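You operate a simulated robot arm through the tools that you are given. There is no shell and no other tool. Be economical: measure what you need, move in short steps, check, and stop when the job is done.

Carry out the task below with a simulated two-armed robot. There is one attempt and no reset: what you move stays moved.

Task
Hold the black lamp, unscrew its lens and swap the brown bulb for the red one.
Fine: brown bulb into the scrap tub; hold the lamp again to screw the lens back on. Set down upright: what you pick out.

The check looks at the end state, three seconds after you hand in, the way a careful person would. Anything else that was tipped, shoved, dropped, spilled or broken makes it a failure.

Robot
Two 7-joint arms with two-finger parallel grippers on one trunk, on a base that drives. Base frame: it is fixed to the floor where the robot stands at the start and does not move with it; the origin is under the middle of the robot, x ahead of it, y to its left, z up; the surface under the hand at the start is at about z = 86. Units: cm, degrees, N and s.
The left shoulder is at the start at [8, 13.1, 94.7], the right one opposite. With the tool pointing down near the work surface each hand reaches from about 40 to 86 cm from the robot's upright axis, wherever it stands, measured 20 degrees to its own side. Places, roughly: scrap tub [80, 0, 90]; seat in the black lamp [50, 10, 100]; top of the service cart [60, 0, 90]. Payload 1.57 kg a hand.
Tool frame (each hand has its own): the origin (TCP) lies between the finger pads and is the grasp point; the fingertips stand 3 cm ahead of it; z points along the fingers, y is the line along which they close. Largest opening 11 cm; finger width 2.4, thickness 1.2; the body of the gripper, 4.8 by 11.2 cm, starts 7.8 cm behind the TCP.
Orientation is that of the tool frame in the base frame, as a unit quaternion [x, y, z, w]. With the fingers straight down and closing along the base's y, the tool's x points along the base's -x, its y along +y and its z along -z.

Tools
- The arms move only by the tool send_rows. It takes "left_steps", "right_steps" or both (then of equal length, played together; a hand with none holds still); each is a list of rows, each a list of 3 entries, a list of its own where there are three numbers: the turn, a rotation vector about the tool's x, y, z in units of 120 degrees (1.0 is 120 degrees), then the shift along the tool's x, y, z in units of 150 mm (1.0 is 150 mm), then the finger opening in cm, from 0 to 11. In form: [[[ax, ay, az], [x, y, z], jaw], ...]. A call has 1 to 20 rows; each row is the pose to reach, as a shift and turn from the pose commanded when the call began, along the tool's axes at that moment. A call with a number of a shift or a turn outside -1 to 1 is refused whole. A row lasts 0.2 s, in which the tool goes at most 5 cm and 8.6 degrees; a call with a longer step from one row to the next is refused whole, and so is a gripper value outside its range. A pose out of reach is approached as far as the arm can. The call stops where the force on the tool passes 40 N (or 10 N more than at its start, if that is more) or the arm is blocked; 0.2 s more then pass. The fingers move at their own pace (about 10.8 cm/s each) and stop on an object; they squeeze with about 33 N. The grip force told is the motor's: it shows also when the fingers shut on nothing. Time passes only in rows, and 0.2 s behind the last, so rows that repeat a pose let the fingers close. It gives the time, the measured TCP pose, the force on the tool (base axes), the opening and the grip force at its end, in the units of the frame above (readings bear some noise), with the torque about the TCP (base axes, N m) and any sound that the robot's microphone picked up, and new pictures: "pictures" is both (left out), scene, wrist or none (wrist: the cameras of the hands that moved).
- Cameras (640 x 400 px; columns grow to the right, rows downward): "scene" is now at [-5.11, -1.33, 142.87]; the picture's right is [-0.17, -0.99, 0.00], its down [-0.47, 0.08, -0.88] and it looks along [0.86, -0.15, -0.48] (base axes); focal length 220 px, centre (320, 200). "left" rides on the left gripper at [7, -1.6, -14.1] in its tool frame; the picture's right is [0.23, 0.97, 0.00], its down [-0.86, 0.20, -0.48] and it looks along [-0.47, 0.11, 0.88] (tool axes); focal length 222 px, centre (320, 200). "right" rides on the right gripper at [7, 1.6, -14.1] in its tool frame; the picture's right is [-0.23, 0.97, 0.00], its down [-0.86, -0.20, -0.48] and it looks along [-0.47, -0.11, 0.88] (tool axes); focal length 222 px, centre (320, 200). There is no depth. A picture from a camera that has moved, and an enlarged one, comes with that camera's place and axes in the base frame and with its lens.
- steer(legs): drives the robot by 1 to 6 legs, each [ahead, left, turn to the left] in cm, cm and degrees, along the robot's own axes; the way and the turn of a leg run together, so that a leg with both is an arc; at most 150 cm and 180 degrees a leg. The arms and the cameras ride along, it lands a little off, and it stops where it bumps. It gives what a move gives, and a new picture of the scene camera.
- head_to(pan, tilt): turns the head with the scene camera to pan (to the left, within 109 degrees either way) and tilt (down, from -29 to 69), counted from straight ahead of the robot. It gives what a move gives, and a new picture of the scene camera.
- zoom(camera, box): a new picture of the part [left, top, right, bottom] of that camera's present view, enlarged. It takes no simulated time.
- job_done(): hands the job in; it is judged then, once.

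Go step by step. Nothing tells you exact positions but the pictures and the camera data: compare them with the known pose of the tool, close in by small moves and look again before you grip or let go. The budget is 120 turns and 260 pictures, counting those below and the enlarged ones. Unless the task says otherwise, let go and move clear before handing in, and close with one line.

The tools are called as a command line: name --argument value ..., lists and objects as JSON in quotes. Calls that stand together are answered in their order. send_rows: Moves the arms, as the interface text tells. Its arguments: {"type":"object","properties":{"left_steps":{"type":"array"},"right_steps":{"type":"array"},"pictures":{"type":"string","enum":["both","scene","wrist","none"]}},"required":[]} The other tools are called the same way: steer (legs) drives the base; head_to (pan, tilt) turns the head that bears the scene camera; zoom (camera, box) takes an enlarged picture of a part of a camera's view; job_done () hands the job in.

At the start:

```text
clock: 0.0
left_tcp_pos: [43.81, 26.51, 121.26]
left_tool_rot: [0.0, 1.0, 0.0, 0.0]
left_ft_force: [0.8, -0.2, 0.2]
left_moment: [0.01, 0.02, 0.03]
left_width: 11.0
left_finger_force: 0.0
right_tcp_pos: [57.5, -13.78, 118.34]
right_tool_rot: [-0.001, 1.0, 0.001, 0.0]
right_ft_force: [-0.1, -0.9, 0.1]
right_moment: [0.01, -0.02, 0.0]
right_width: 11.01
right_finger_force: 0.1
robot x, y, heading: [-0.16, 0.29, -0.1]
head pan, tilt: [-9.5, 28.7]
```

scene: 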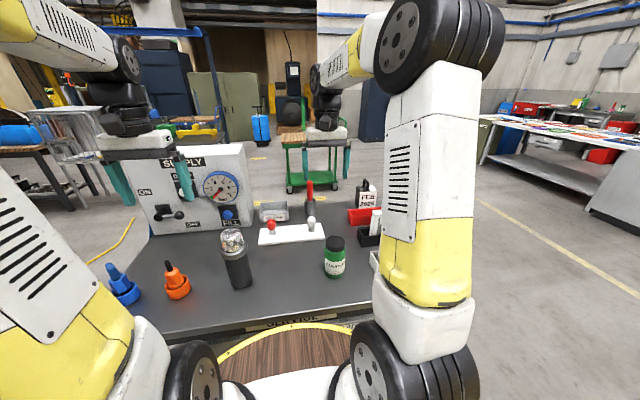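
right: 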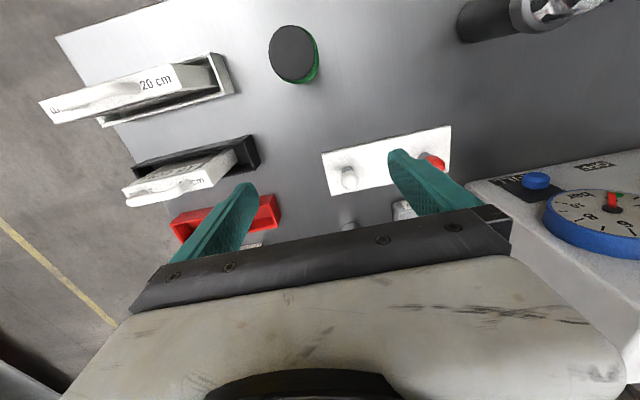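
left: 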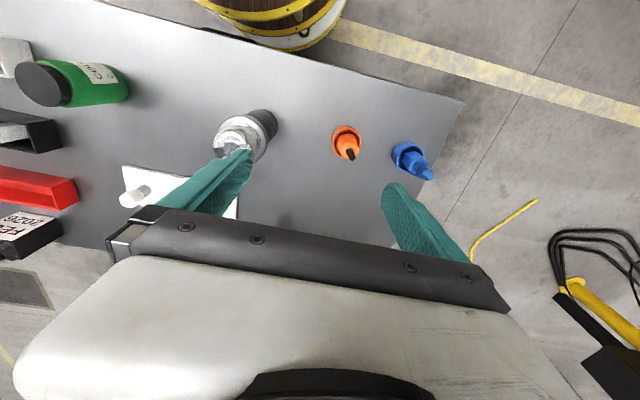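

I see the cart with a black lamp (clear lens on top), a white tray with a red and a white bulb, and other items. I'll enlarge the views to measure them.

zoom --camera "scene" --box '[200, 170, 400, 295]'

zoom --camera "right" --box '[240, 0, 640, 250]'

zoom --camera "left" --box '[100, 60, 340, 210]'

```text
3.20 times, centred on (300, 232) of scene
camera zoom: at [-5.11, -1.33, 142.87], right [-0.17, -0.99, 0.0], down [-0.47, 0.08, -0.88], along [0.86, -0.15, -0.48], focal length 706 px, centre (384, 96)
```

zoom: 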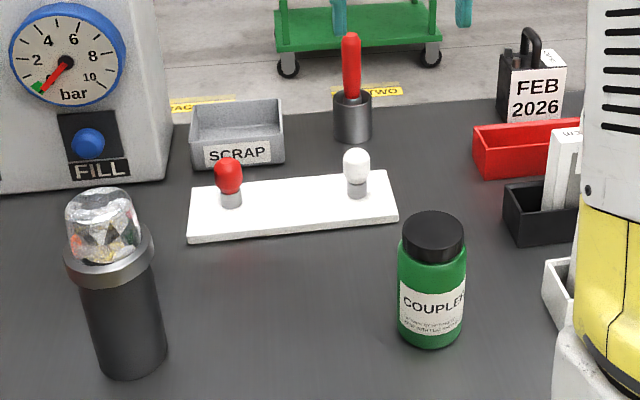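

```text
1.60 times, centred on (440, 125) of right
camera zoom: at [50.41, -12.17, 132.43], right [0.23, 0.97, 0.0], down [0.86, -0.2, 0.48], along [0.47, -0.11, -0.88], focal length 355 px, centre (128, 320)
```

zoom: 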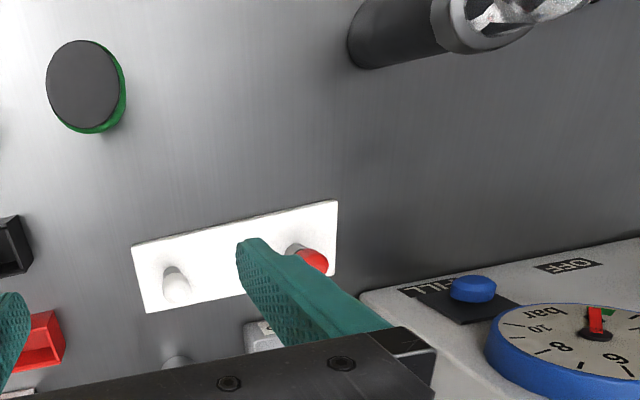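

```text
2.67 times, centred on (220, 135) of left
camera zoom: at [36.96, 25.04, 135.55], right [-0.23, 0.97, 0.0], down [0.86, 0.2, 0.48], along [0.47, 0.11, -0.88], focal length 592 px, centre (587, 373)
```

zoom: 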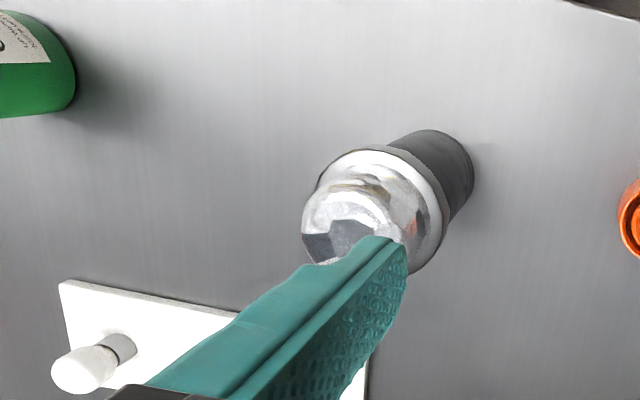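

The lamp stands at about (48, 15), with its body at z 86–98, its collar near 99 and its dome top near 106. The red bulb is at about (70, 6) and the tub at about (83, 5). I'll bring the right hand to a low, diagonal pose for holding the lamp, and the left hand will work from above.

send_rows --right_steps '[[[-0.026, -0.04, -0.044], [0.088, 0.072, 0.038], 11], [[-0.051, -0.081, -0.089], [0.176, 0.143, 0.076], 11], [[-0.077, -0.121, -0.133], [0.264, 0.215, 0.115], 11], [[-0.103, -0.161, -0.178], [0.352, 0.286, 0.153], 11], [[-0.128, -0.201, -0.222], [0.44, 0.358, 0.191], 11], [[-0.154, -0.242, -0.267], [0.527, 0.429, 0.229], 11], [[-0.179, -0.282, -0.311], [0.615, 0.501, 0.267], 11], [[-0.205, -0.322, -0.356], [0.703, 0.572, 0.305], 11], [[-0.231, -0.362, -0.4], [0.791, 0.644, 0.344], 11], [[-0.256, -0.403, -0.445], [0.879, 0.715, 0.382], 11], [[-0.282, -0.443, -0.489], [0.967, 0.787, 0.42], 11], [[-0.282, -0.443, -0.489], [0.967, 0.787, 0.42], 11]]'

```text
clock: 2.6
left_tcp_pos: [43.76, 26.55, 121.32]
left_tool_rot: [0.0, 1.0, 0.0, 0.001]
left_ft_force: [-0.2, -0.8, 0.2]
left_moment: [0.0, 0.01, -0.03]
left_width: 10.99
left_finger_force: 0.0
right_tcp_pos: [42.91, -1.84, 111.86]
right_tool_rot: [-0.465, 0.73, 0.269, 0.422]
right_ft_force: [-0.3, 0.1, 0.3]
right_moment: [0.02, -0.01, 0.02]
right_width: 10.97
right_finger_force: 0.1
robot x, y, heading: [0.07, -0.29, 0.2]
head pan, tilt: [-9.5, 28.7]
camera scene: at [-5.11, -1.33, 142.87], right [-0.17, -0.99, 0.0], down [-0.47, 0.08, -0.88], along [0.86, -0.15, -0.48], focal length 220 px, centre (320, 200)
camera right: at [34.73, -15.53, 112.97], right [-0.83, 0.52, 0.2], down [0.19, -0.07, 0.98], along [0.52, 0.85, -0.04], focal length 222 px, centre (320, 200)
```

scene: 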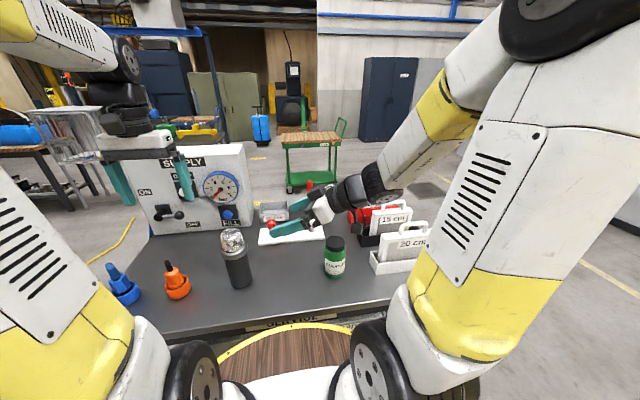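
right: 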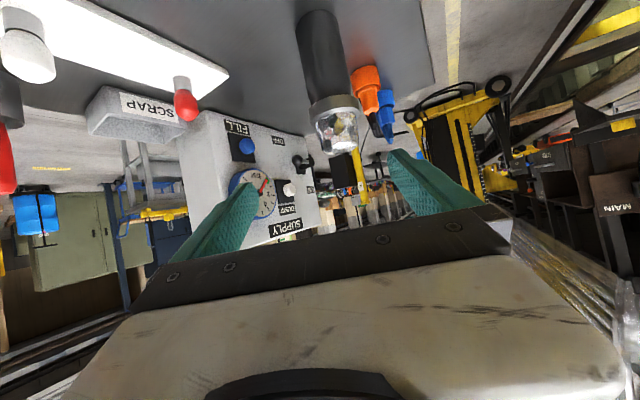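

The pose is reachable and the right camera sees the lamp upside down. I'll zoom in to fix its place and size.

zoom --camera "right" --box '[240, 0, 440, 160]'

```text
2.50 times, centred on (340, 80) of right
camera zoom: at [34.73, -15.53, 112.97], right [-0.83, 0.52, 0.2], down [0.19, -0.07, 0.98], along [0.52, 0.85, -0.04], focal length 555 px, centre (270, 500)
```

zoom: 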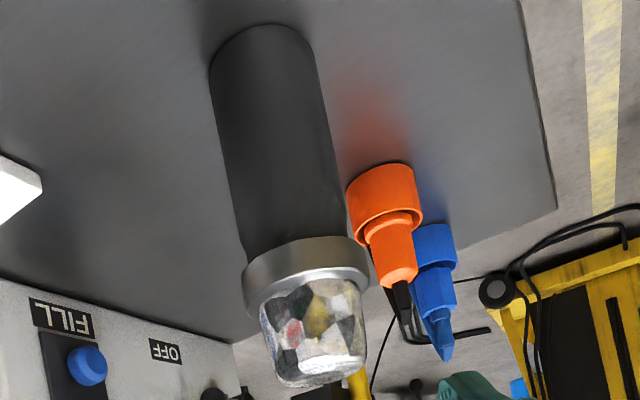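

The lamp axis is at about (47.7, 14.9). The body is about 6.3 cm across and the collar about 7.5 cm, at z 97–100. I'll lower the right hand to its approach line.

send_rows --right_steps '[[[0, 0, 0], [0.106, 0.03, 0.137], 11], [[0, 0, 0], [0.212, 0.061, 0.273], 11], [[0, 0, 0], [0.318, 0.092, 0.41], 11], [[0, 0, 0], [0.423, 0.122, 0.547], 11], [[0, 0, 0], [0.529, 0.153, 0.683], 11], [[0, 0, 0], [0.635, 0.183, 0.82], 11], [[0, 0, 0], [0.635, 0.183, 0.82], 11]]'

```text
clock: 4.2
left_tcp_pos: [43.76, 26.59, 121.32]
left_tool_rot: [0.0, 1.0, 0.0, 0.0]
left_ft_force: [0.6, 0.3, -1.5]
left_moment: [-0.01, 0.02, 0.03]
left_width: 10.99
left_finger_force: 0.0
right_tcp_pos: [45.86, 4.47, 97.49]
right_tool_rot: [-0.465, 0.731, 0.268, 0.421]
right_ft_force: [0.5, 1.0, -0.3]
right_moment: [-0.01, -0.02, -0.03]
right_width: 11.02
right_finger_force: 0.1
right hand out of reach, approached as far as the arm can: row 2, 3, 4, 5, 6, 7
robot x, y, heading: [0.18, -0.42, 0.0]
head pan, tilt: [-9.5, 28.7]
camera scene: at [-5.11, -1.33, 142.87], right [-0.17, -0.99, 0.0], down [-0.47, 0.08, -0.88], along [0.86, -0.15, -0.48], focal length 220 px, centre (320, 200)
camera right: at [37.62, -9.11, 98.61], right [-0.83, 0.51, 0.2], down [0.19, -0.07, 0.98], along [0.52, 0.85, -0.04], focal length 222 px, centre (320, 200)
```

scene: 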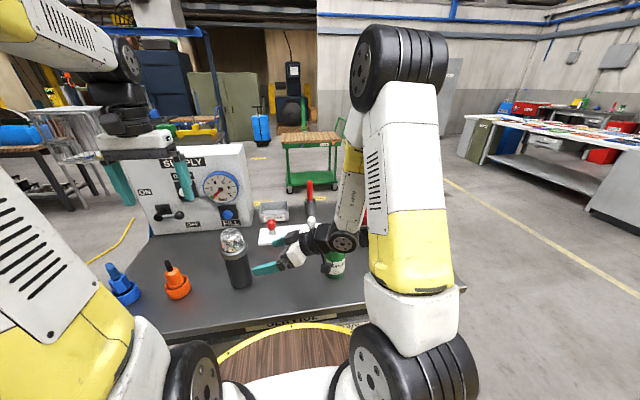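
right: 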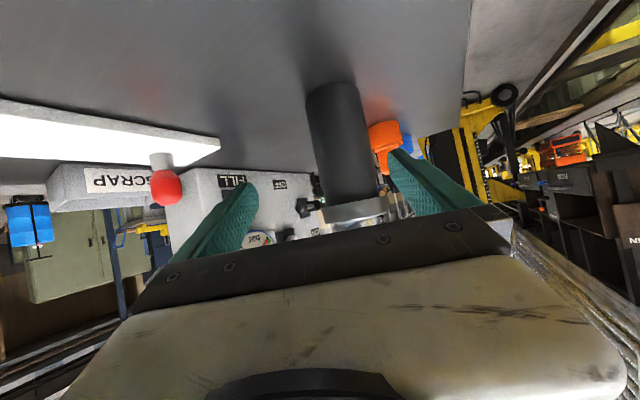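

The arm is too cramped this close to the trunk, so I'll drive back about 8 cm.

steer --legs '[[-8, 0, 0]]'

```text
clock: 5.3
left_tcp_pos: [35.64, 26.64, 121.4]
left_tool_rot: [0.001, 1.0, 0.0, -0.001]
left_ft_force: [-0.4, 0.0, -0.3]
left_moment: [-0.01, 0.0, 0.0]
left_width: 10.99
left_finger_force: 0.0
right_tcp_pos: [37.83, 4.55, 97.6]
right_tool_rot: [-0.466, 0.731, 0.269, 0.42]
right_ft_force: [0.9, 0.2, -0.1]
right_moment: [0.03, 0.0, 0.0]
right_width: 10.98
right_finger_force: 0.1
robot x, y, heading: [-8.39, 0.04, -0.3]
head pan, tilt: [-9.5, 28.7]
camera scene: at [-13.12, -1.34, 142.87], right [-0.16, -0.99, 0.0], down [-0.47, 0.08, -0.88], along [0.86, -0.14, -0.48], focal length 220 px, centre (320, 200)
```

scene: 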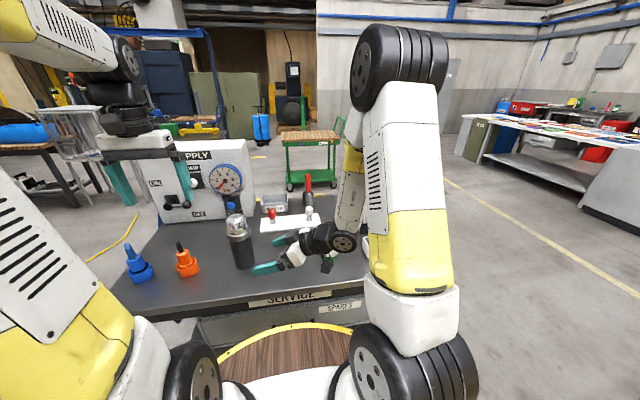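

Now I'll shift the right hand to the pre-grasp point and see how it tracks.

send_rows --right_steps '[[[0, 0, 0], [-0.038, -0.152, 0.066], 11], [[0, 0, 0], [-0.077, -0.304, 0.132], 11], [[0, 0, 0], [-0.077, -0.304, 0.132], 11]]' --pictures "wrist"

```text
clock: 6.1
left_tcp_pos: [35.57, 26.58, 121.29]
left_tool_rot: [-0.001, 1.0, 0.0, 0.0]
left_ft_force: [0.3, 0.5, 0.3]
left_moment: [0.0, 0.03, 0.01]
left_width: 11.03
left_finger_force: 0.0
right_tcp_pos: [42.93, 4.69, 97.66]
right_tool_rot: [-0.466, 0.731, 0.268, 0.421]
right_ft_force: [-0.5, -0.4, -0.7]
right_moment: [-0.02, 0.0, 0.0]
right_width: 10.99
right_finger_force: 0.1
robot x, y, heading: [-7.85, 0.31, 0.0]
head pan, tilt: [-9.5, 28.7]
camera right: at [34.69, -8.89, 98.65], right [-0.83, 0.51, 0.2], down [0.19, -0.07, 0.98], along [0.52, 0.86, -0.04], focal length 222 px, centre (320, 200)
```

right: 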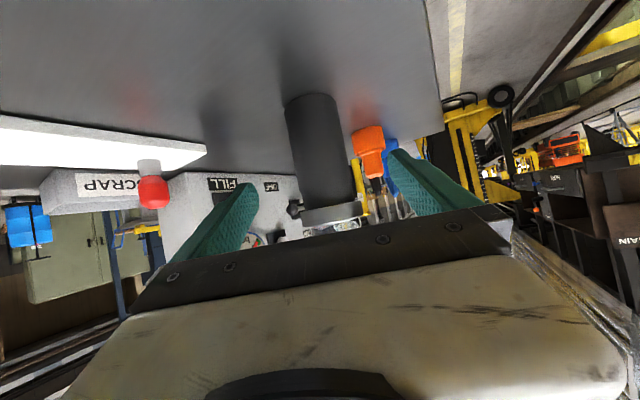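

The lamp is centred between the fingers, so I'll advance 13 cm along the fingers to straddle its body.

send_rows --right_steps '[[[0, 0, 0], [0, 0, 0.145], 11], [[0, 0, 0], [0, 0, 0.29], 11], [[0, 0, 0], [0, 0, 0.435], 11], [[0, 0, 0], [0, 0, 0.58], 11], [[0, 0, 0], [0, 0, 0.725], 11], [[0, 0, 0], [0, 0, 0.867], 11], [[0, 0, 0], [0, 0, 0.867], 11]]'

```text
clock: 7.7
left_tcp_pos: [35.7, 26.55, 121.39]
left_tool_rot: [0.0, 1.0, 0.001, 0.0]
left_ft_force: [-0.2, 0.0, -0.4]
left_moment: [-0.01, -0.01, -0.01]
left_width: 11.01
left_finger_force: 0.1
right_tcp_pos: [47.65, 14.91, 91.04]
right_tool_rot: [-0.466, 0.731, 0.269, 0.42]
right_ft_force: [-0.9, 0.0, 0.2]
right_moment: [0.01, 0.01, -0.01]
right_width: 10.99
right_finger_force: 0.2
robot x, y, heading: [-8.45, -0.0, -0.3]
head pan, tilt: [-9.5, 28.7]
camera scene: at [-13.13, -1.34, 142.87], right [-0.16, -0.99, 0.0], down [-0.47, 0.08, -0.88], along [0.86, -0.14, -0.48], focal length 220 px, centre (320, 200)
camera right: at [39.48, 1.3, 92.11], right [-0.83, 0.51, 0.2], down [0.19, -0.07, 0.98], along [0.52, 0.85, -0.04], focal length 222 px, centre (320, 200)
```

scene: 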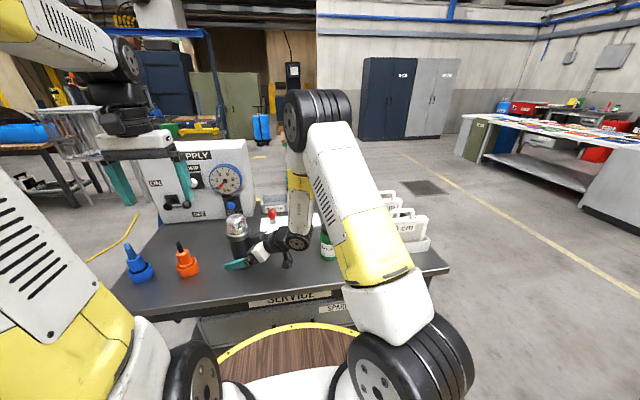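
right: 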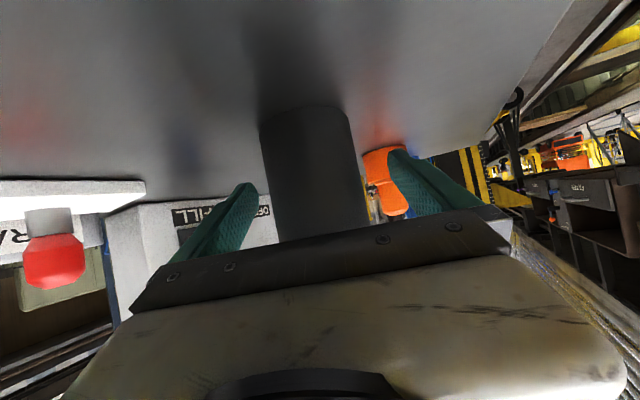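

The body sits between the fingers, so I'll close the right hand.

send_rows --right_steps '[[[0, 0, 0], [0, 0, 0], 8], [[0, 0, 0], [0, 0, 0], 7], [[0, 0, 0], [0, 0, 0], 6], [[0, 0, 0], [0, 0, 0], 4], [[0, 0, 0], [0, 0, 0], 2], [[0, 0, 0], [0, 0, 0], 2]]'

zoom --camera "scene" --box '[190, 180, 330, 290]'

```text
clock: 9.1
left_tcp_pos: [35.73, 26.53, 121.4]
left_tool_rot: [0.0, 1.0, 0.0, 0.0]
left_ft_force: [0.0, -0.2, 0.1]
left_moment: [0.0, 0.02, 0.07]
left_width: 10.96
left_finger_force: 0.0
right_tcp_pos: [47.7, 14.92, 91.09]
right_tool_rot: [-0.466, 0.73, 0.27, 0.421]
right_ft_force: [1.2, -1.1, -0.5]
right_moment: [-0.02, 0.01, 0.01]
right_width: 6.11
right_finger_force: 32.9
robot x, y, heading: [-7.9, -0.34, -0.1]
head pan, tilt: [-9.5, 28.7]
camera scene: at [-13.13, -1.34, 142.87], right [-0.16, -0.99, 0.0], down [-0.47, 0.08, -0.88], along [0.86, -0.14, -0.48], focal length 220 px, centre (320, 200)
camera right: at [39.48, 1.29, 92.13], right [-0.83, 0.51, 0.2], down [0.19, -0.07, 0.98], along [0.52, 0.85, -0.04], focal length 222 px, centre (320, 200)
```

scene: 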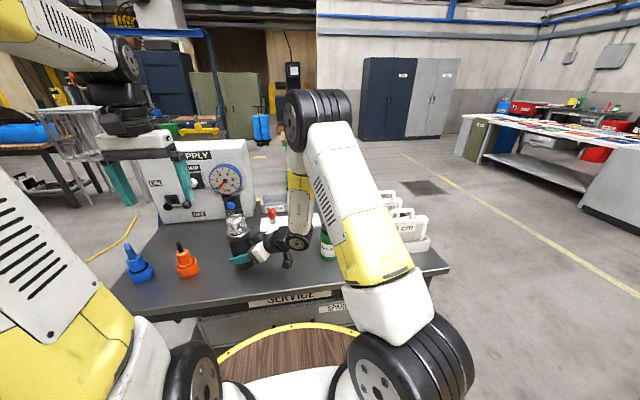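
right: 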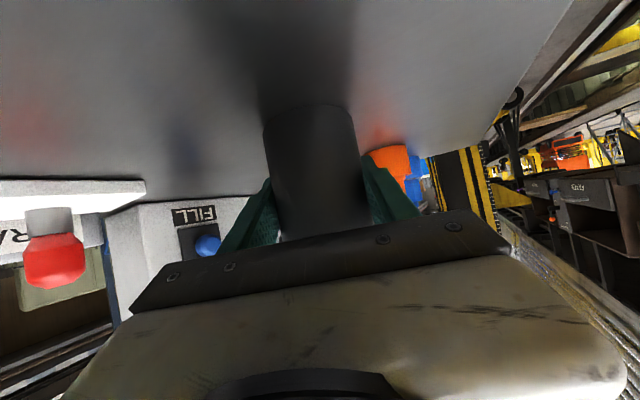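

```text
3.64 times, centred on (260, 235) of scene
camera zoom: at [-13.13, -1.34, 142.87], right [-0.16, -0.99, 0.0], down [-0.47, 0.08, -0.88], along [0.86, -0.14, -0.48], focal length 802 px, centre (538, 73)
```

zoom: 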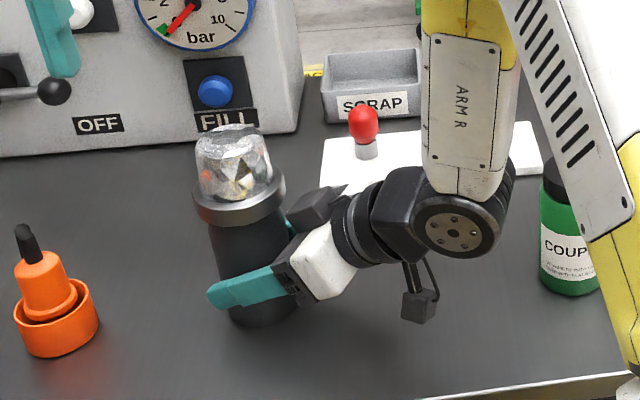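

The lamp is held, at 6.1 cm across. I'll bring the left hand over it, staying high to look.

send_rows --left_steps '[[[0, 0, 0], [-0.16, -0.15, 0], 10], [[0, 0, 0], [-0.33, -0.3, 0], 10], [[0, 0, 0], [-0.5, -0.45, 0], 10], [[0, 0, 0], [-0.66, -0.6, 0.1], 10], [[0, 0, 0], [-0.82, -0.747, 0.2], 10], [[0, 0, 0], [-0.82, -0.747, 0.3], 10], [[0, 0, 0], [-0.82, -0.747, 0.3], 10]]'

```text
clock: 10.7
left_tcp_pos: [48.14, 15.51, 116.66]
left_tool_rot: [-0.001, 1.0, 0.001, 0.0]
left_ft_force: [-0.1, 0.4, -0.1]
left_moment: [0.02, -0.01, 0.06]
left_width: 10.0
left_finger_force: 0.2
right_tcp_pos: [47.71, 14.96, 91.15]
right_tool_rot: [-0.466, 0.73, 0.269, 0.42]
right_ft_force: [0.5, 2.2, 0.0]
right_moment: [0.14, 0.06, 0.03]
right_width: 6.11
right_finger_force: 32.9
robot x, y, heading: [-7.91, 0.08, 0.2]
head pan, tilt: [-9.5, 28.7]
camera scene: at [-13.13, -1.33, 142.87], right [-0.16, -0.99, 0.0], down [-0.47, 0.08, -0.88], along [0.86, -0.14, -0.48], focal length 220 px, centre (320, 200)
camera left: at [41.28, 13.91, 131.03], right [-0.23, 0.97, 0.0], down [0.85, 0.2, 0.48], along [0.47, 0.11, -0.88], focal length 222 px, centre (320, 200)
```

scene: 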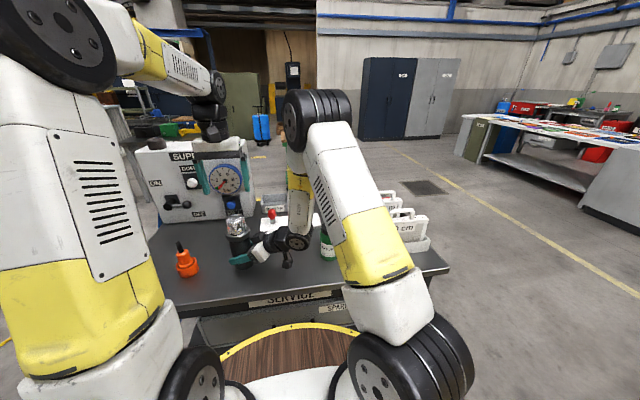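
left: 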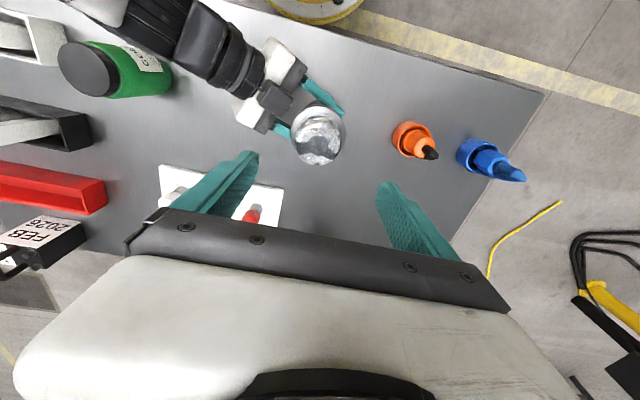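

I'll zoom in on the lens from above to fix its axis.

zoom --camera "left" --box '[260, 80, 380, 180]'

```text
4.00 times, centred on (320, 130) of left
camera zoom: at [41.28, 13.91, 131.03], right [-0.23, 0.97, 0.0], down [0.85, 0.2, 0.48], along [0.47, 0.11, -0.88], focal length 888 px, centre (320, 480)
```

zoom: 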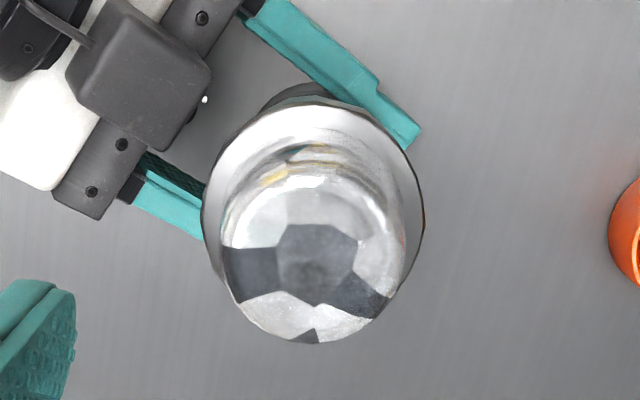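

The lens axis is at about (47.9, 15.2), and the collar is about 7.8 cm across. A small box on the right gripper sits at azimuth 233–265°, so I'll turn the left fingers to avoid it and come down around the collar.

send_rows --left_steps '[[[0, 0, -0.05], [0.016, -0.02, 0.1], 10], [[0, 0, -0.1], [0.016, -0.02, 0.2], 10], [[0, 0, -0.15], [0.016, -0.02, 0.3], 10], [[0, 0, -0.15], [0.016, -0.02, 0.45], 10], [[0, 0, -0.15], [0.016, -0.02, 0.6], 10], [[0, 0, -0.15], [0.016, -0.02, 0.75], 10], [[0, 0, -0.15], [0.016, -0.02, 0.85], 10], [[0, 0, -0.15], [0.016, -0.02, 0.94], 10], [[0, 0, -0.15], [0.016, -0.02, 1.0], 10], [[0, 0, -0.15], [0.016, -0.02, 1.0], 10]]'

zoom --camera "scene" --box '[190, 180, 330, 290]'

```text
clock: 12.9
left_tcp_pos: [47.76, 15.11, 101.87]
left_tool_rot: [-0.157, 0.988, 0.0, 0.0]
left_ft_force: [0.1, -0.3, -0.9]
left_moment: [-0.02, 0.05, 0.03]
left_width: 10.03
left_finger_force: 0.0
right_tcp_pos: [47.53, 14.93, 91.07]
right_tool_rot: [-0.466, 0.731, 0.269, 0.421]
right_ft_force: [-0.8, 0.3, 1.1]
right_moment: [0.04, 0.07, 0.08]
right_width: 6.08
right_finger_force: 33.1
robot x, y, heading: [-7.98, 0.08, 0.1]
head pan, tilt: [-9.5, 28.7]
camera scene: at [-13.13, -1.34, 142.87], right [-0.16, -0.99, 0.0], down [-0.47, 0.08, -0.88], along [0.86, -0.14, -0.48], focal length 220 px, centre (320, 200)
camera left: at [41.81, 11.51, 116.04], right [-0.52, 0.86, 0.0], down [0.75, 0.45, 0.48], along [0.41, 0.25, -0.88], focal length 222 px, centre (320, 200)
```

scene: 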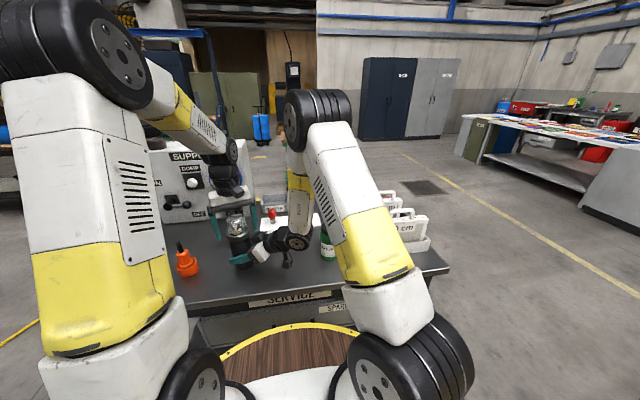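
left: 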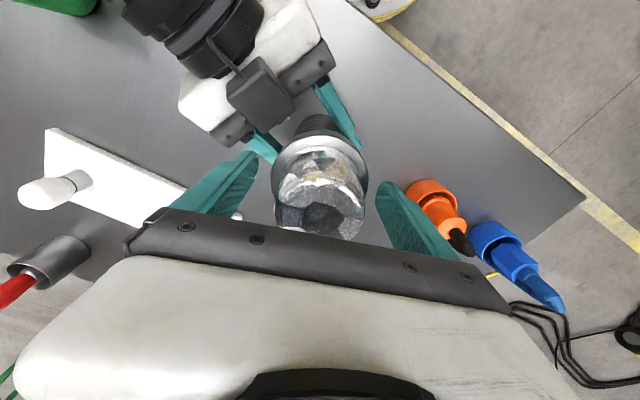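

```text
3.64 times, centred on (260, 235) of scene
camera zoom: at [-13.13, -1.34, 142.87], right [-0.16, -0.99, 0.0], down [-0.47, 0.08, -0.88], along [0.86, -0.14, -0.48], focal length 802 px, centre (538, 73)
```

zoom: 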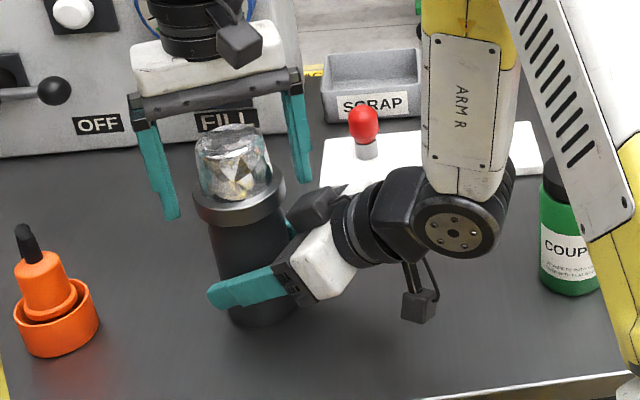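

The fingers straddle the lens. I'll lower 1.2 cm so the tips reach the collar, then close.

send_rows --left_steps '[[[0, 0, 0], [-0.005, 0.003, 0.04], 10], [[0, 0, 0], [-0.005, 0.003, 0.08], 10], [[0, 0, 0], [-0.005, 0.003, 0.08], 8.5], [[0, 0, 0], [-0.005, 0.003, 0.08], 7.5], [[0, 0, 0], [-0.005, 0.003, 0.08], 6], [[0, 0, 0], [-0.005, 0.003, 0.08], 4], [[0, 0, 0], [-0.005, 0.003, 0.08], 4]]'

zoom --camera "scene" --box '[190, 180, 330, 290]'

```text
clock: 14.5
left_tcp_pos: [47.83, 15.14, 100.59]
left_tool_rot: [-0.157, 0.988, 0.0, 0.0]
left_ft_force: [0.7, -2.1, 0.9]
left_moment: [-0.03, 0.04, 0.26]
left_width: 7.05
left_finger_force: 32.5
right_tcp_pos: [47.58, 14.96, 91.13]
right_tool_rot: [-0.466, 0.731, 0.268, 0.421]
right_ft_force: [0.5, 1.2, 1.9]
right_moment: [-0.16, -0.01, -0.23]
right_width: 6.1
right_finger_force: 33.7
robot x, y, heading: [-8.23, -0.23, -0.0]
head pan, tilt: [-9.5, 28.7]
camera scene: at [-13.13, -1.34, 142.87], right [-0.16, -0.99, 0.0], down [-0.47, 0.08, -0.88], along [0.86, -0.14, -0.48], focal length 220 px, centre (320, 200)
camera left: at [41.89, 11.55, 114.87], right [-0.52, 0.86, 0.0], down [0.75, 0.45, 0.48], along [0.41, 0.25, -0.88], focal length 222 px, centre (320, 200)
```

scene: 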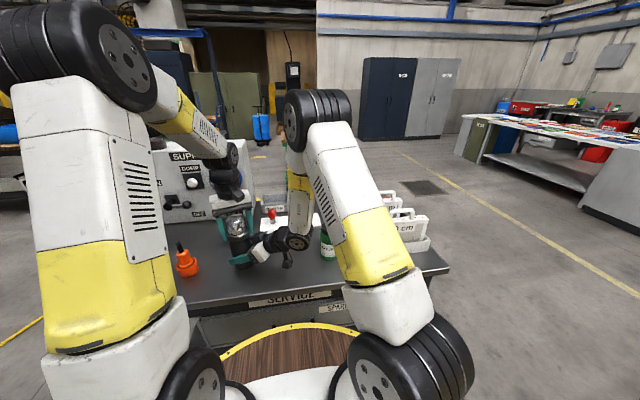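
left: 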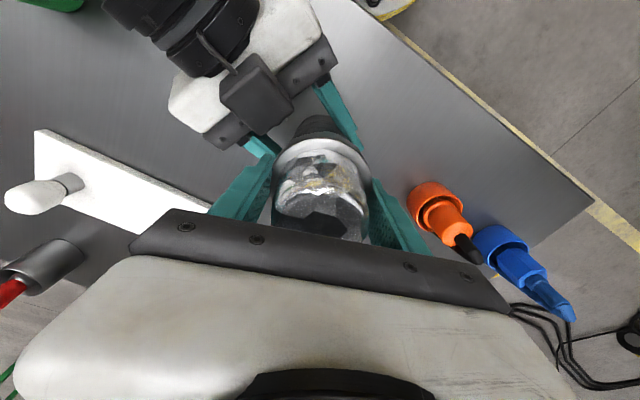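

```text
3.64 times, centred on (260, 235) of scene
camera zoom: at [-13.13, -1.34, 142.87], right [-0.16, -0.99, 0.0], down [-0.47, 0.08, -0.88], along [0.86, -0.14, -0.48], focal length 802 px, centre (538, 73)
```

zoom: 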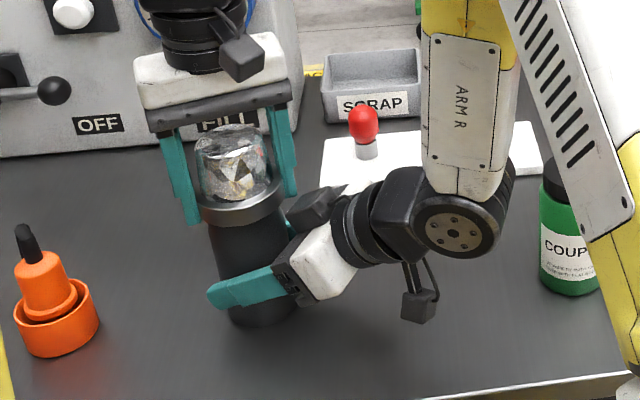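

The lens is gripped at 7.05 cm. I'll turn it counterclockwise, starting with 48°, and watch the forces.

send_rows --left_steps '[[[0, 0, -0.05], [0, 0, 0], 4], [[0, 0, -0.1], [0, 0, 0], 4], [[0, 0, -0.15], [0, 0, 0], 4], [[0, 0, -0.2], [0, 0, 0], 4], [[0, 0, -0.25], [0, 0, 0], 4], [[0, 0, -0.3], [0, 0, 0], 4], [[0, 0, -0.35], [0, 0, 0], 4], [[0, 0, -0.4], [0, 0, 0], 4], [[0, 0, -0.4], [0, 0, 0], 4]]'

zoom --camera "scene" --box '[190, 180, 330, 290]'

```text
clock: 16.5
left_tcp_pos: [47.88, 15.08, 100.66]
left_tool_rot: [-0.546, 0.838, 0.0, 0.0]
left_ft_force: [-8.7, 1.3, 11.2]
left_moment: [0.05, 0.19, 0.01]
left_width: 6.97
left_finger_force: 33.0
right_tcp_pos: [47.56, 14.85, 91.14]
right_tool_rot: [-0.466, 0.73, 0.269, 0.421]
right_ft_force: [6.9, 3.1, -0.7]
right_moment: [0.32, 0.44, 0.08]
right_width: 6.08
right_finger_force: 33.1
robot x, y, heading: [-8.0, -0.03, 0.0]
head pan, tilt: [-9.5, 28.7]
camera scene: at [-13.16, -1.32, 142.87], right [-0.16, -0.99, 0.0], down [-0.47, 0.08, -0.88], along [0.86, -0.14, -0.48], focal length 220 px, centre (320, 200)
camera left: at [46.66, 8.25, 114.86], right [-0.98, 0.19, 0.0], down [0.16, 0.86, 0.48], along [0.09, 0.47, -0.88], focal length 222 px, centre (320, 200)
```

scene: 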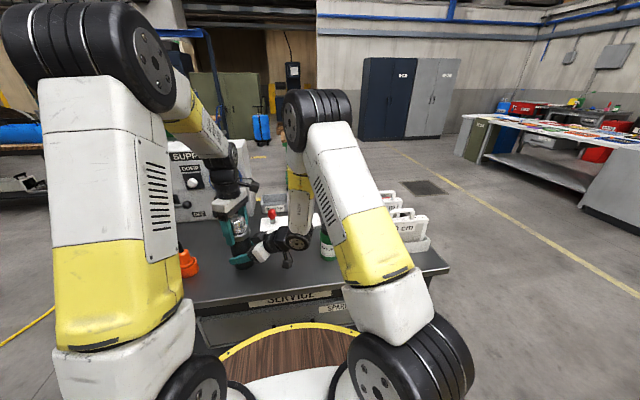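
left: 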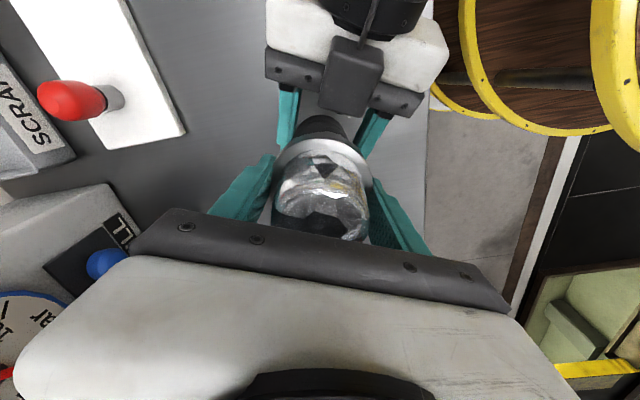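

```text
3.64 times, centred on (260, 235) of scene
camera zoom: at [-13.16, -1.32, 142.87], right [-0.16, -0.99, 0.0], down [-0.47, 0.08, -0.88], along [0.86, -0.14, -0.48], focal length 802 px, centre (538, 73)
```

zoom: 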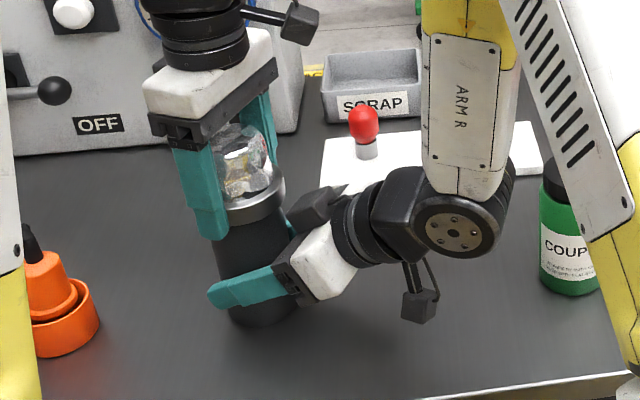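

The torque is low and there's an upward push, which fits the lens rising on its thread. I'll turn 48° more with a slight lift.

send_rows --left_steps '[[[0, 0, -0.05], [0, 0, -0.005], 4], [[0, 0, -0.1], [0, 0, -0.008], 4], [[0, 0, -0.15], [0, 0, -0.011], 4], [[0, 0, -0.2], [0, 0, -0.014], 4], [[0, 0, -0.25], [0, 0, -0.017], 4], [[0, 0, -0.3], [0, 0, -0.02], 4], [[0, 0, -0.35], [0, 0, -0.023], 4], [[0, 0, -0.4], [0, 0, -0.026], 4], [[0, 0, -0.4], [0, 0, -0.026], 4]]'

zoom --camera "scene" --box '[190, 180, 330, 290]'

```text
clock: 18.5
left_tcp_pos: [47.74, 15.42, 100.94]
left_tool_rot: [0.839, -0.544, -0.001, 0.0]
left_ft_force: [-4.5, 3.1, -22.5]
left_moment: [0.11, 0.09, 0.03]
left_width: 6.96
left_finger_force: 33.3
right_tcp_pos: [47.73, 14.89, 91.13]
right_tool_rot: [-0.466, 0.73, 0.27, 0.422]
right_ft_force: [5.1, -3.2, 18.5]
right_moment: [0.3, 0.33, -0.04]
right_width: 6.08
right_finger_force: 33.1
robot x, y, heading: [-8.07, 0.19, 0.0]
head pan, tilt: [-9.5, 28.7]
camera scene: at [-13.11, -1.33, 142.87], right [-0.16, -0.99, 0.0], down [-0.47, 0.08, -0.88], along [0.86, -0.14, -0.48], focal length 220 px, centre (320, 200)
camera left: at [52.34, 9.61, 115.14], right [-0.8, -0.61, 0.0], down [-0.53, 0.7, 0.48], along [-0.29, 0.38, -0.88], focal length 222 px, centre (320, 200)
```

scene: 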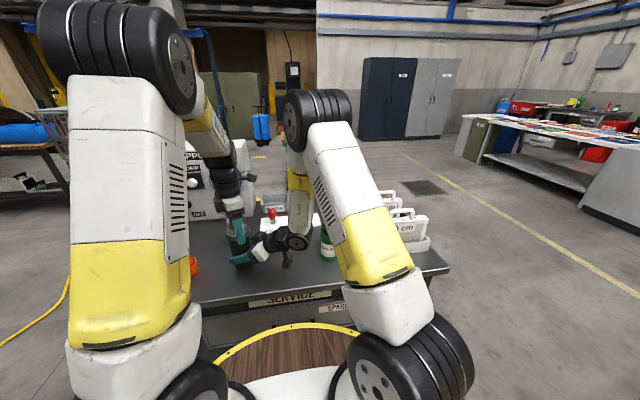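
left: 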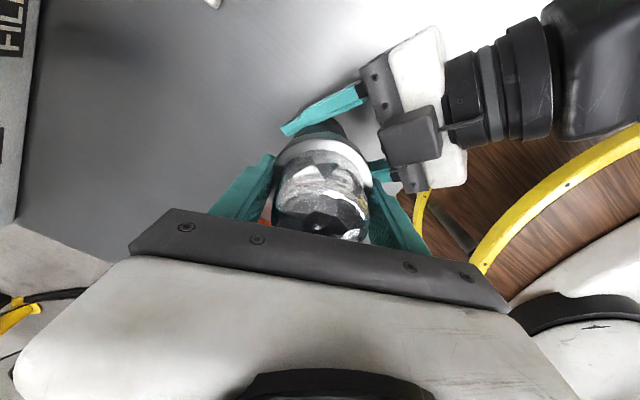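

```text
3.64 times, centred on (260, 235) of scene
camera zoom: at [-13.11, -1.33, 142.87], right [-0.16, -0.99, 0.0], down [-0.47, 0.08, -0.88], along [0.86, -0.14, -0.48], focal length 802 px, centre (538, 73)
```

zoom: 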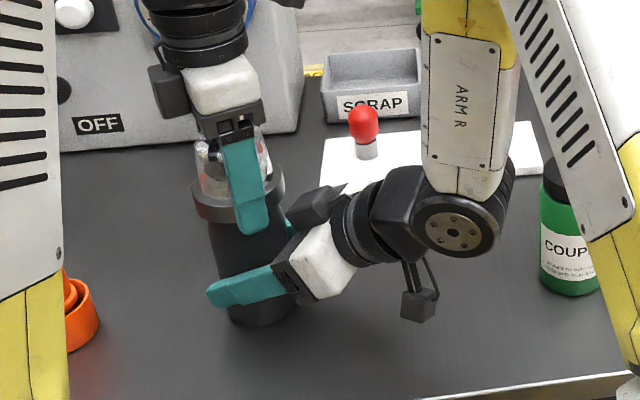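

The thread rise is small, so I'll relieve the lift, open, turn back 96° and regrip.

send_rows --left_steps '[[[0, 0, 0], [0, 0, 0.013], 4], [[0, 0, 0], [0, 0, 0.013], 8], [[0, 0, 0], [0, 0, 0.013], 9.5], [[0, 0, 0.0667], [0, -0.01, 0.013], 9.5], [[0, 0, 0.1333], [0, -0.01, 0.013], 9.5], [[0, 0, 0.2], [0, -0.01, 0.013], 9.5], [[0, 0, 0.2667], [0, -0.01, 0.013], 9.5], [[0, 0, 0.3333], [0, -0.01, 0.013], 9.5], [[0, 0, 0.4], [0, -0.01, 0.013], 9.5], [[0, 0, 0.4667], [0, -0.01, 0.013], 9.5], [[0, 0, 0.5333], [0, -0.01, 0.013], 9.5], [[0, 0, 0.6], [0, -0.01, 0.013], 9.5], [[0, 0, 0.6667], [0, -0.01, 0.013], 9.5], [[0, 0, 0.7333], [0, -0.01, 0.013], 9.5], [[0, 0, 0.8], [0, -0.01, 0.013], 9.5], [[0, 0, 0.8], [0, -0.01, 0.013], 9.5]]'

zoom --camera "scene" --box '[190, 180, 330, 290]'

```text
clock: 21.9
left_tcp_pos: [47.94, 15.37, 100.95]
left_tool_rot: [-0.156, 0.988, -0.001, 0.001]
left_ft_force: [-0.7, 0.3, -0.7]
left_moment: [0.0, -0.03, 0.01]
left_width: 9.48
left_finger_force: 0.0
right_tcp_pos: [47.51, 14.84, 91.12]
right_tool_rot: [-0.466, 0.73, 0.269, 0.421]
right_ft_force: [-0.5, -0.8, 2.4]
right_moment: [-0.09, -0.01, 0.03]
right_width: 6.08
right_finger_force: 32.8
robot x, y, heading: [-7.86, -0.07, 0.0]
head pan, tilt: [-9.5, 28.7]
camera scene: at [-13.14, -1.34, 142.87], right [-0.16, -0.99, 0.0], down [-0.47, 0.08, -0.88], along [0.86, -0.14, -0.48], focal length 220 px, centre (320, 200)
camera left: at [41.99, 11.66, 115.06], right [-0.52, 0.86, 0.0], down [0.75, 0.45, 0.48], along [0.41, 0.25, -0.88], focal length 222 px, centre (320, 200)
```

scene: 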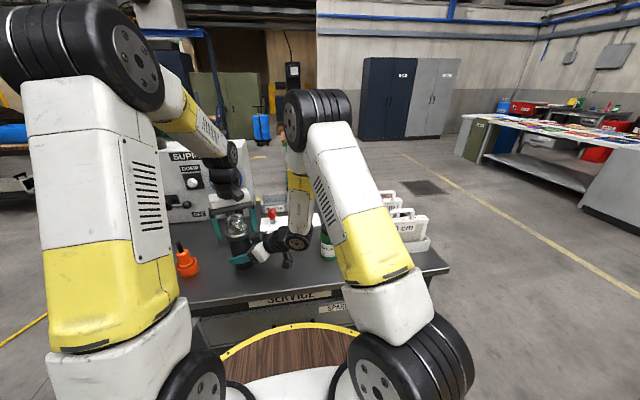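
left: 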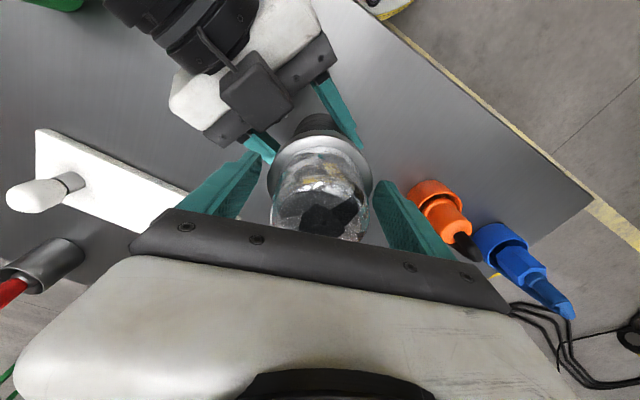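

```text
3.64 times, centred on (260, 235) of scene
camera zoom: at [-13.14, -1.34, 142.87], right [-0.16, -0.99, 0.0], down [-0.47, 0.08, -0.88], along [0.86, -0.14, -0.48], focal length 802 px, centre (538, 73)
```

zoom: 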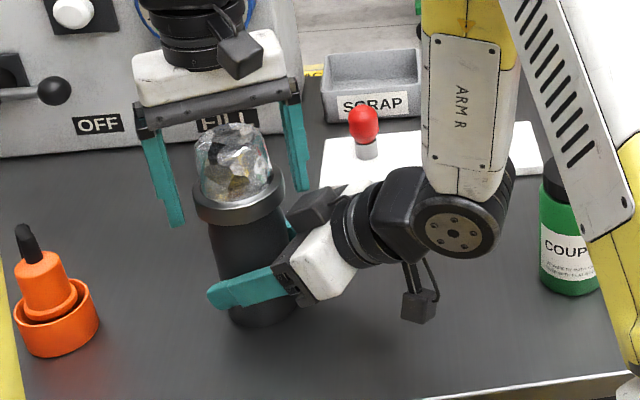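

The lens turns freely. I'll regrip and turn another 96°.

send_rows --left_steps '[[[0, 0, 0], [0, -0.01, 0], 8], [[0, 0, 0], [0, -0.01, 0], 7], [[0, 0, 0], [0, -0.01, 0], 5], [[0, 0, 0], [0, -0.01, 0], 4], [[0, 0, -0.0667], [0, -0.01, 0], 4], [[0, 0, -0.1333], [0, -0.01, -0.001], 4], [[0, 0, -0.2], [0, -0.01, -0.002], 4], [[0, 0, -0.2667], [0, -0.01, -0.003], 4], [[0, 0, -0.3333], [0, -0.01, -0.004], 4], [[0, 0, -0.4], [0, -0.01, -0.005], 4], [[0, 0, -0.4667], [0, -0.01, -0.006], 4], [[0, 0, -0.5333], [0, -0.01, -0.007], 4], [[0, 0, -0.6], [0, -0.01, -0.008], 4], [[0, 0, -0.6667], [0, -0.01, -0.009], 4], [[0, 0, -0.7333], [0, -0.01, -0.01], 4], [[0, 0, -0.8], [0, -0.01, -0.01], 4], [[0, 0, -0.8], [0, -0.01, -0.01], 4]]'

zoom --camera "scene" --box '[190, 180, 330, 290]'

```text
clock: 25.5
left_tcp_pos: [48.0, 15.0, 101.01]
left_tool_rot: [0.839, -0.544, 0.002, 0.0]
left_ft_force: [-11.7, 5.4, -2.7]
left_moment: [0.12, 0.15, -0.12]
left_width: 7.01
left_finger_force: 32.7
right_tcp_pos: [47.61, 15.0, 91.12]
right_tool_rot: [-0.466, 0.73, 0.269, 0.421]
right_ft_force: [10.6, -5.0, 0.8]
right_moment: [0.41, 0.96, 0.16]
right_width: 6.1
right_finger_force: 32.8
robot x, y, heading: [-7.92, -0.19, -0.1]
head pan, tilt: [-9.5, 28.7]
camera scene: at [-13.11, -1.33, 142.87], right [-0.16, -0.99, 0.0], down [-0.47, 0.08, -0.88], along [0.86, -0.14, -0.48], focal length 220 px, centre (320, 200)
camera left: at [52.57, 9.38, 115.18], right [-0.8, -0.6, 0.0], down [-0.53, 0.7, 0.48], along [-0.29, 0.38, -0.88], focal length 222 px, centre (320, 200)
```

scene: 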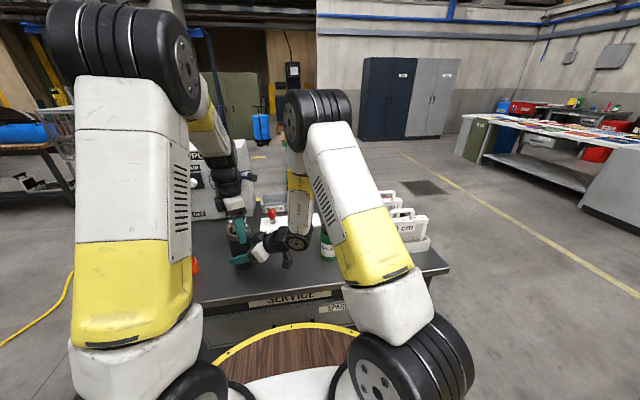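
left: 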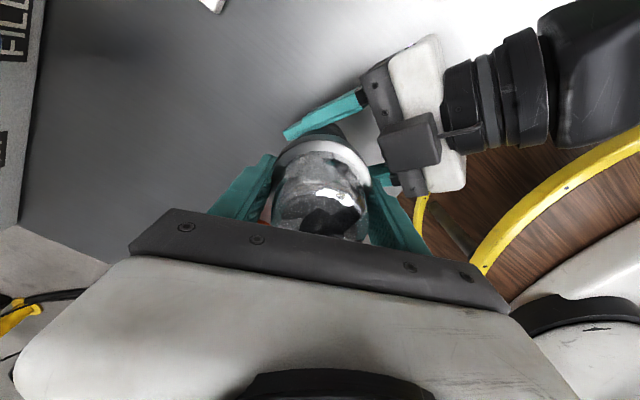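

```text
3.64 times, centred on (260, 235) of scene
camera zoom: at [-13.11, -1.33, 142.87], right [-0.16, -0.99, 0.0], down [-0.47, 0.08, -0.88], along [0.86, -0.14, -0.48], focal length 802 px, centre (538, 73)
```

zoom: 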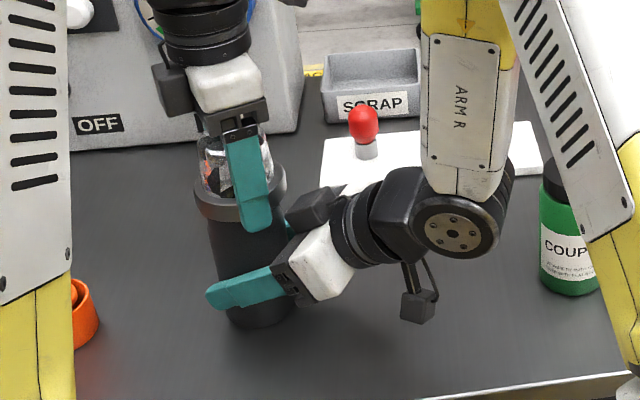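

I'll do another ratchet cycle.

send_rows --left_steps '[[[0, 0, 0], [0, 0, 0], 8], [[0, 0, 0], [0, 0, 0], 9.5], [[0, 0, 0.0667], [0, 0, 0], 9.5], [[0, 0, 0.1333], [0, 0, 0], 9.5], [[0, 0, 0.2], [0, 0, 0], 9.5], [[0, 0, 0.2667], [0, 0, 0], 9.5], [[0, 0, 0.3333], [0, 0, 0], 9.5], [[0, 0, 0.4], [0, 0, 0], 9.5], [[0, 0, 0.4667], [0, 0, 0], 9.5], [[0, 0, 0.5333], [0, 0, 0], 9.5], [[0, 0, 0.6], [0, 0, 0], 9.5], [[0, 0, 0.6667], [0, 0, 0], 9.5], [[0, 0, 0.7333], [0, 0, 0], 9.5], [[0, 0, 0.8], [0, 0, 0], 9.5], [[0, 0, 0.8], [0, 0, 0], 8], [[0, 0, 0.8], [0, 0, 0], 7], [[0, 0, 0.8], [0, 0, 0], 5], [[0, 0, 0.8], [0, 0, 0], 4]]' --pictures "none"

send_rows --left_steps '[[[0, 0, -0.0667], [0, 0, 0], 4], [[0, 0, -0.1333], [0, 0, -0.001], 4], [[0, 0, -0.2], [0, 0, -0.002], 4], [[0, 0, -0.2667], [0, 0, -0.003], 4], [[0, 0, -0.3333], [0, 0, -0.004], 4], [[0, 0, -0.4], [0, 0, -0.005], 4], [[0, 0, -0.4667], [0, 0, -0.006], 4], [[0, 0, -0.5333], [0, 0, -0.007], 4], [[0, 0, -0.6], [0, 0, -0.008], 4], [[0, 0, -0.6667], [0, 0, -0.009], 4], [[0, 0, -0.7333], [0, 0, -0.01], 4], [[0, 0, -0.8], [0, 0, -0.01], 4], [[0, 0, -0.8], [0, 0, -0.01], 4]]' --pictures "none"

zoom --camera "scene" --box '[190, 180, 330, 290]'

```text
clock: 29.3
left_tcp_pos: [48.07, 15.11, 100.97]
left_tool_rot: [-0.157, 0.988, 0.0, 0.0]
left_ft_force: [-1.2, 0.4, 1.1]
left_moment: [0.04, -0.01, 0.01]
left_width: 7.33
left_finger_force: 33.0
right_tcp_pos: [47.75, 14.84, 90.99]
right_tool_rot: [-0.465, 0.731, 0.268, 0.421]
right_ft_force: [-0.4, 1.3, 0.7]
right_moment: [-0.1, 0.01, -0.01]
right_width: 6.1
right_finger_force: 32.8
robot x, y, heading: [-8.25, -0.03, -0.0]
head pan, tilt: [-9.5, 28.7]
```

```text
clock: 32.1
left_tcp_pos: [47.94, 15.07, 101.11]
left_tool_rot: [0.84, -0.543, -0.002, 0.0]
left_ft_force: [-11.2, 6.2, -0.1]
left_moment: [0.17, 0.3, -0.2]
left_width: 7.33
left_finger_force: 32.9
right_tcp_pos: [47.64, 14.67, 91.07]
right_tool_rot: [-0.465, 0.731, 0.269, 0.421]
right_ft_force: [8.8, -6.2, 0.2]
right_moment: [0.37, 0.77, 0.09]
right_width: 6.08
right_finger_force: 33.3
robot x, y, heading: [-8.03, 0.21, -0.0]
head pan, tilt: [-9.5, 28.7]
```

```text
3.64 times, centred on (260, 235) of scene
camera zoom: at [-13.13, -1.33, 142.87], right [-0.16, -0.99, 0.0], down [-0.47, 0.08, -0.88], along [0.86, -0.14, -0.48], focal length 802 px, centre (538, 73)
```

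zoom: 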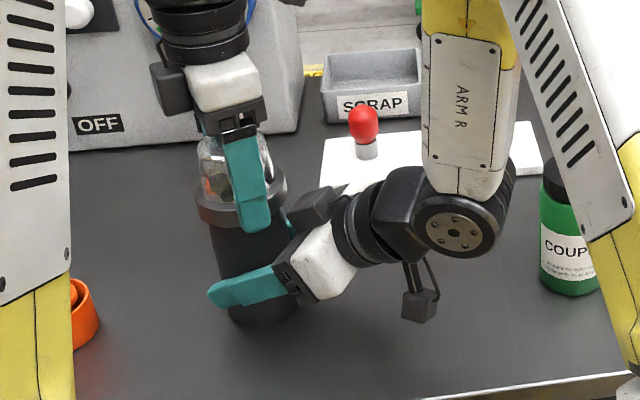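

I've turned it 288° in all. I'll test whether it lifts with a small pull.

send_rows --left_steps '[[[0, 0, 0], [0, 0, -0.01], 4], [[0, 0, 0], [0, 0, -0.02], 4], [[0, 0, 0], [0, 0, -0.02], 4]]' --pictures "none"

```text
clock: 32.9
left_tcp_pos: [48.05, 15.12, 101.48]
left_tool_rot: [0.839, -0.544, -0.001, 0.0]
left_ft_force: [-16.2, 1.3, -8.5]
left_moment: [0.01, 0.14, 0.01]
left_width: 7.32
left_finger_force: 32.7
right_tcp_pos: [47.78, 14.96, 91.07]
right_tool_rot: [-0.467, 0.73, 0.269, 0.42]
right_ft_force: [15.1, -0.6, 2.8]
right_moment: [0.09, 1.41, -0.09]
right_width: 6.07
right_finger_force: 32.8
robot x, y, heading: [-8.25, 0.39, -0.0]
head pan, tilt: [-9.5, 28.7]
```

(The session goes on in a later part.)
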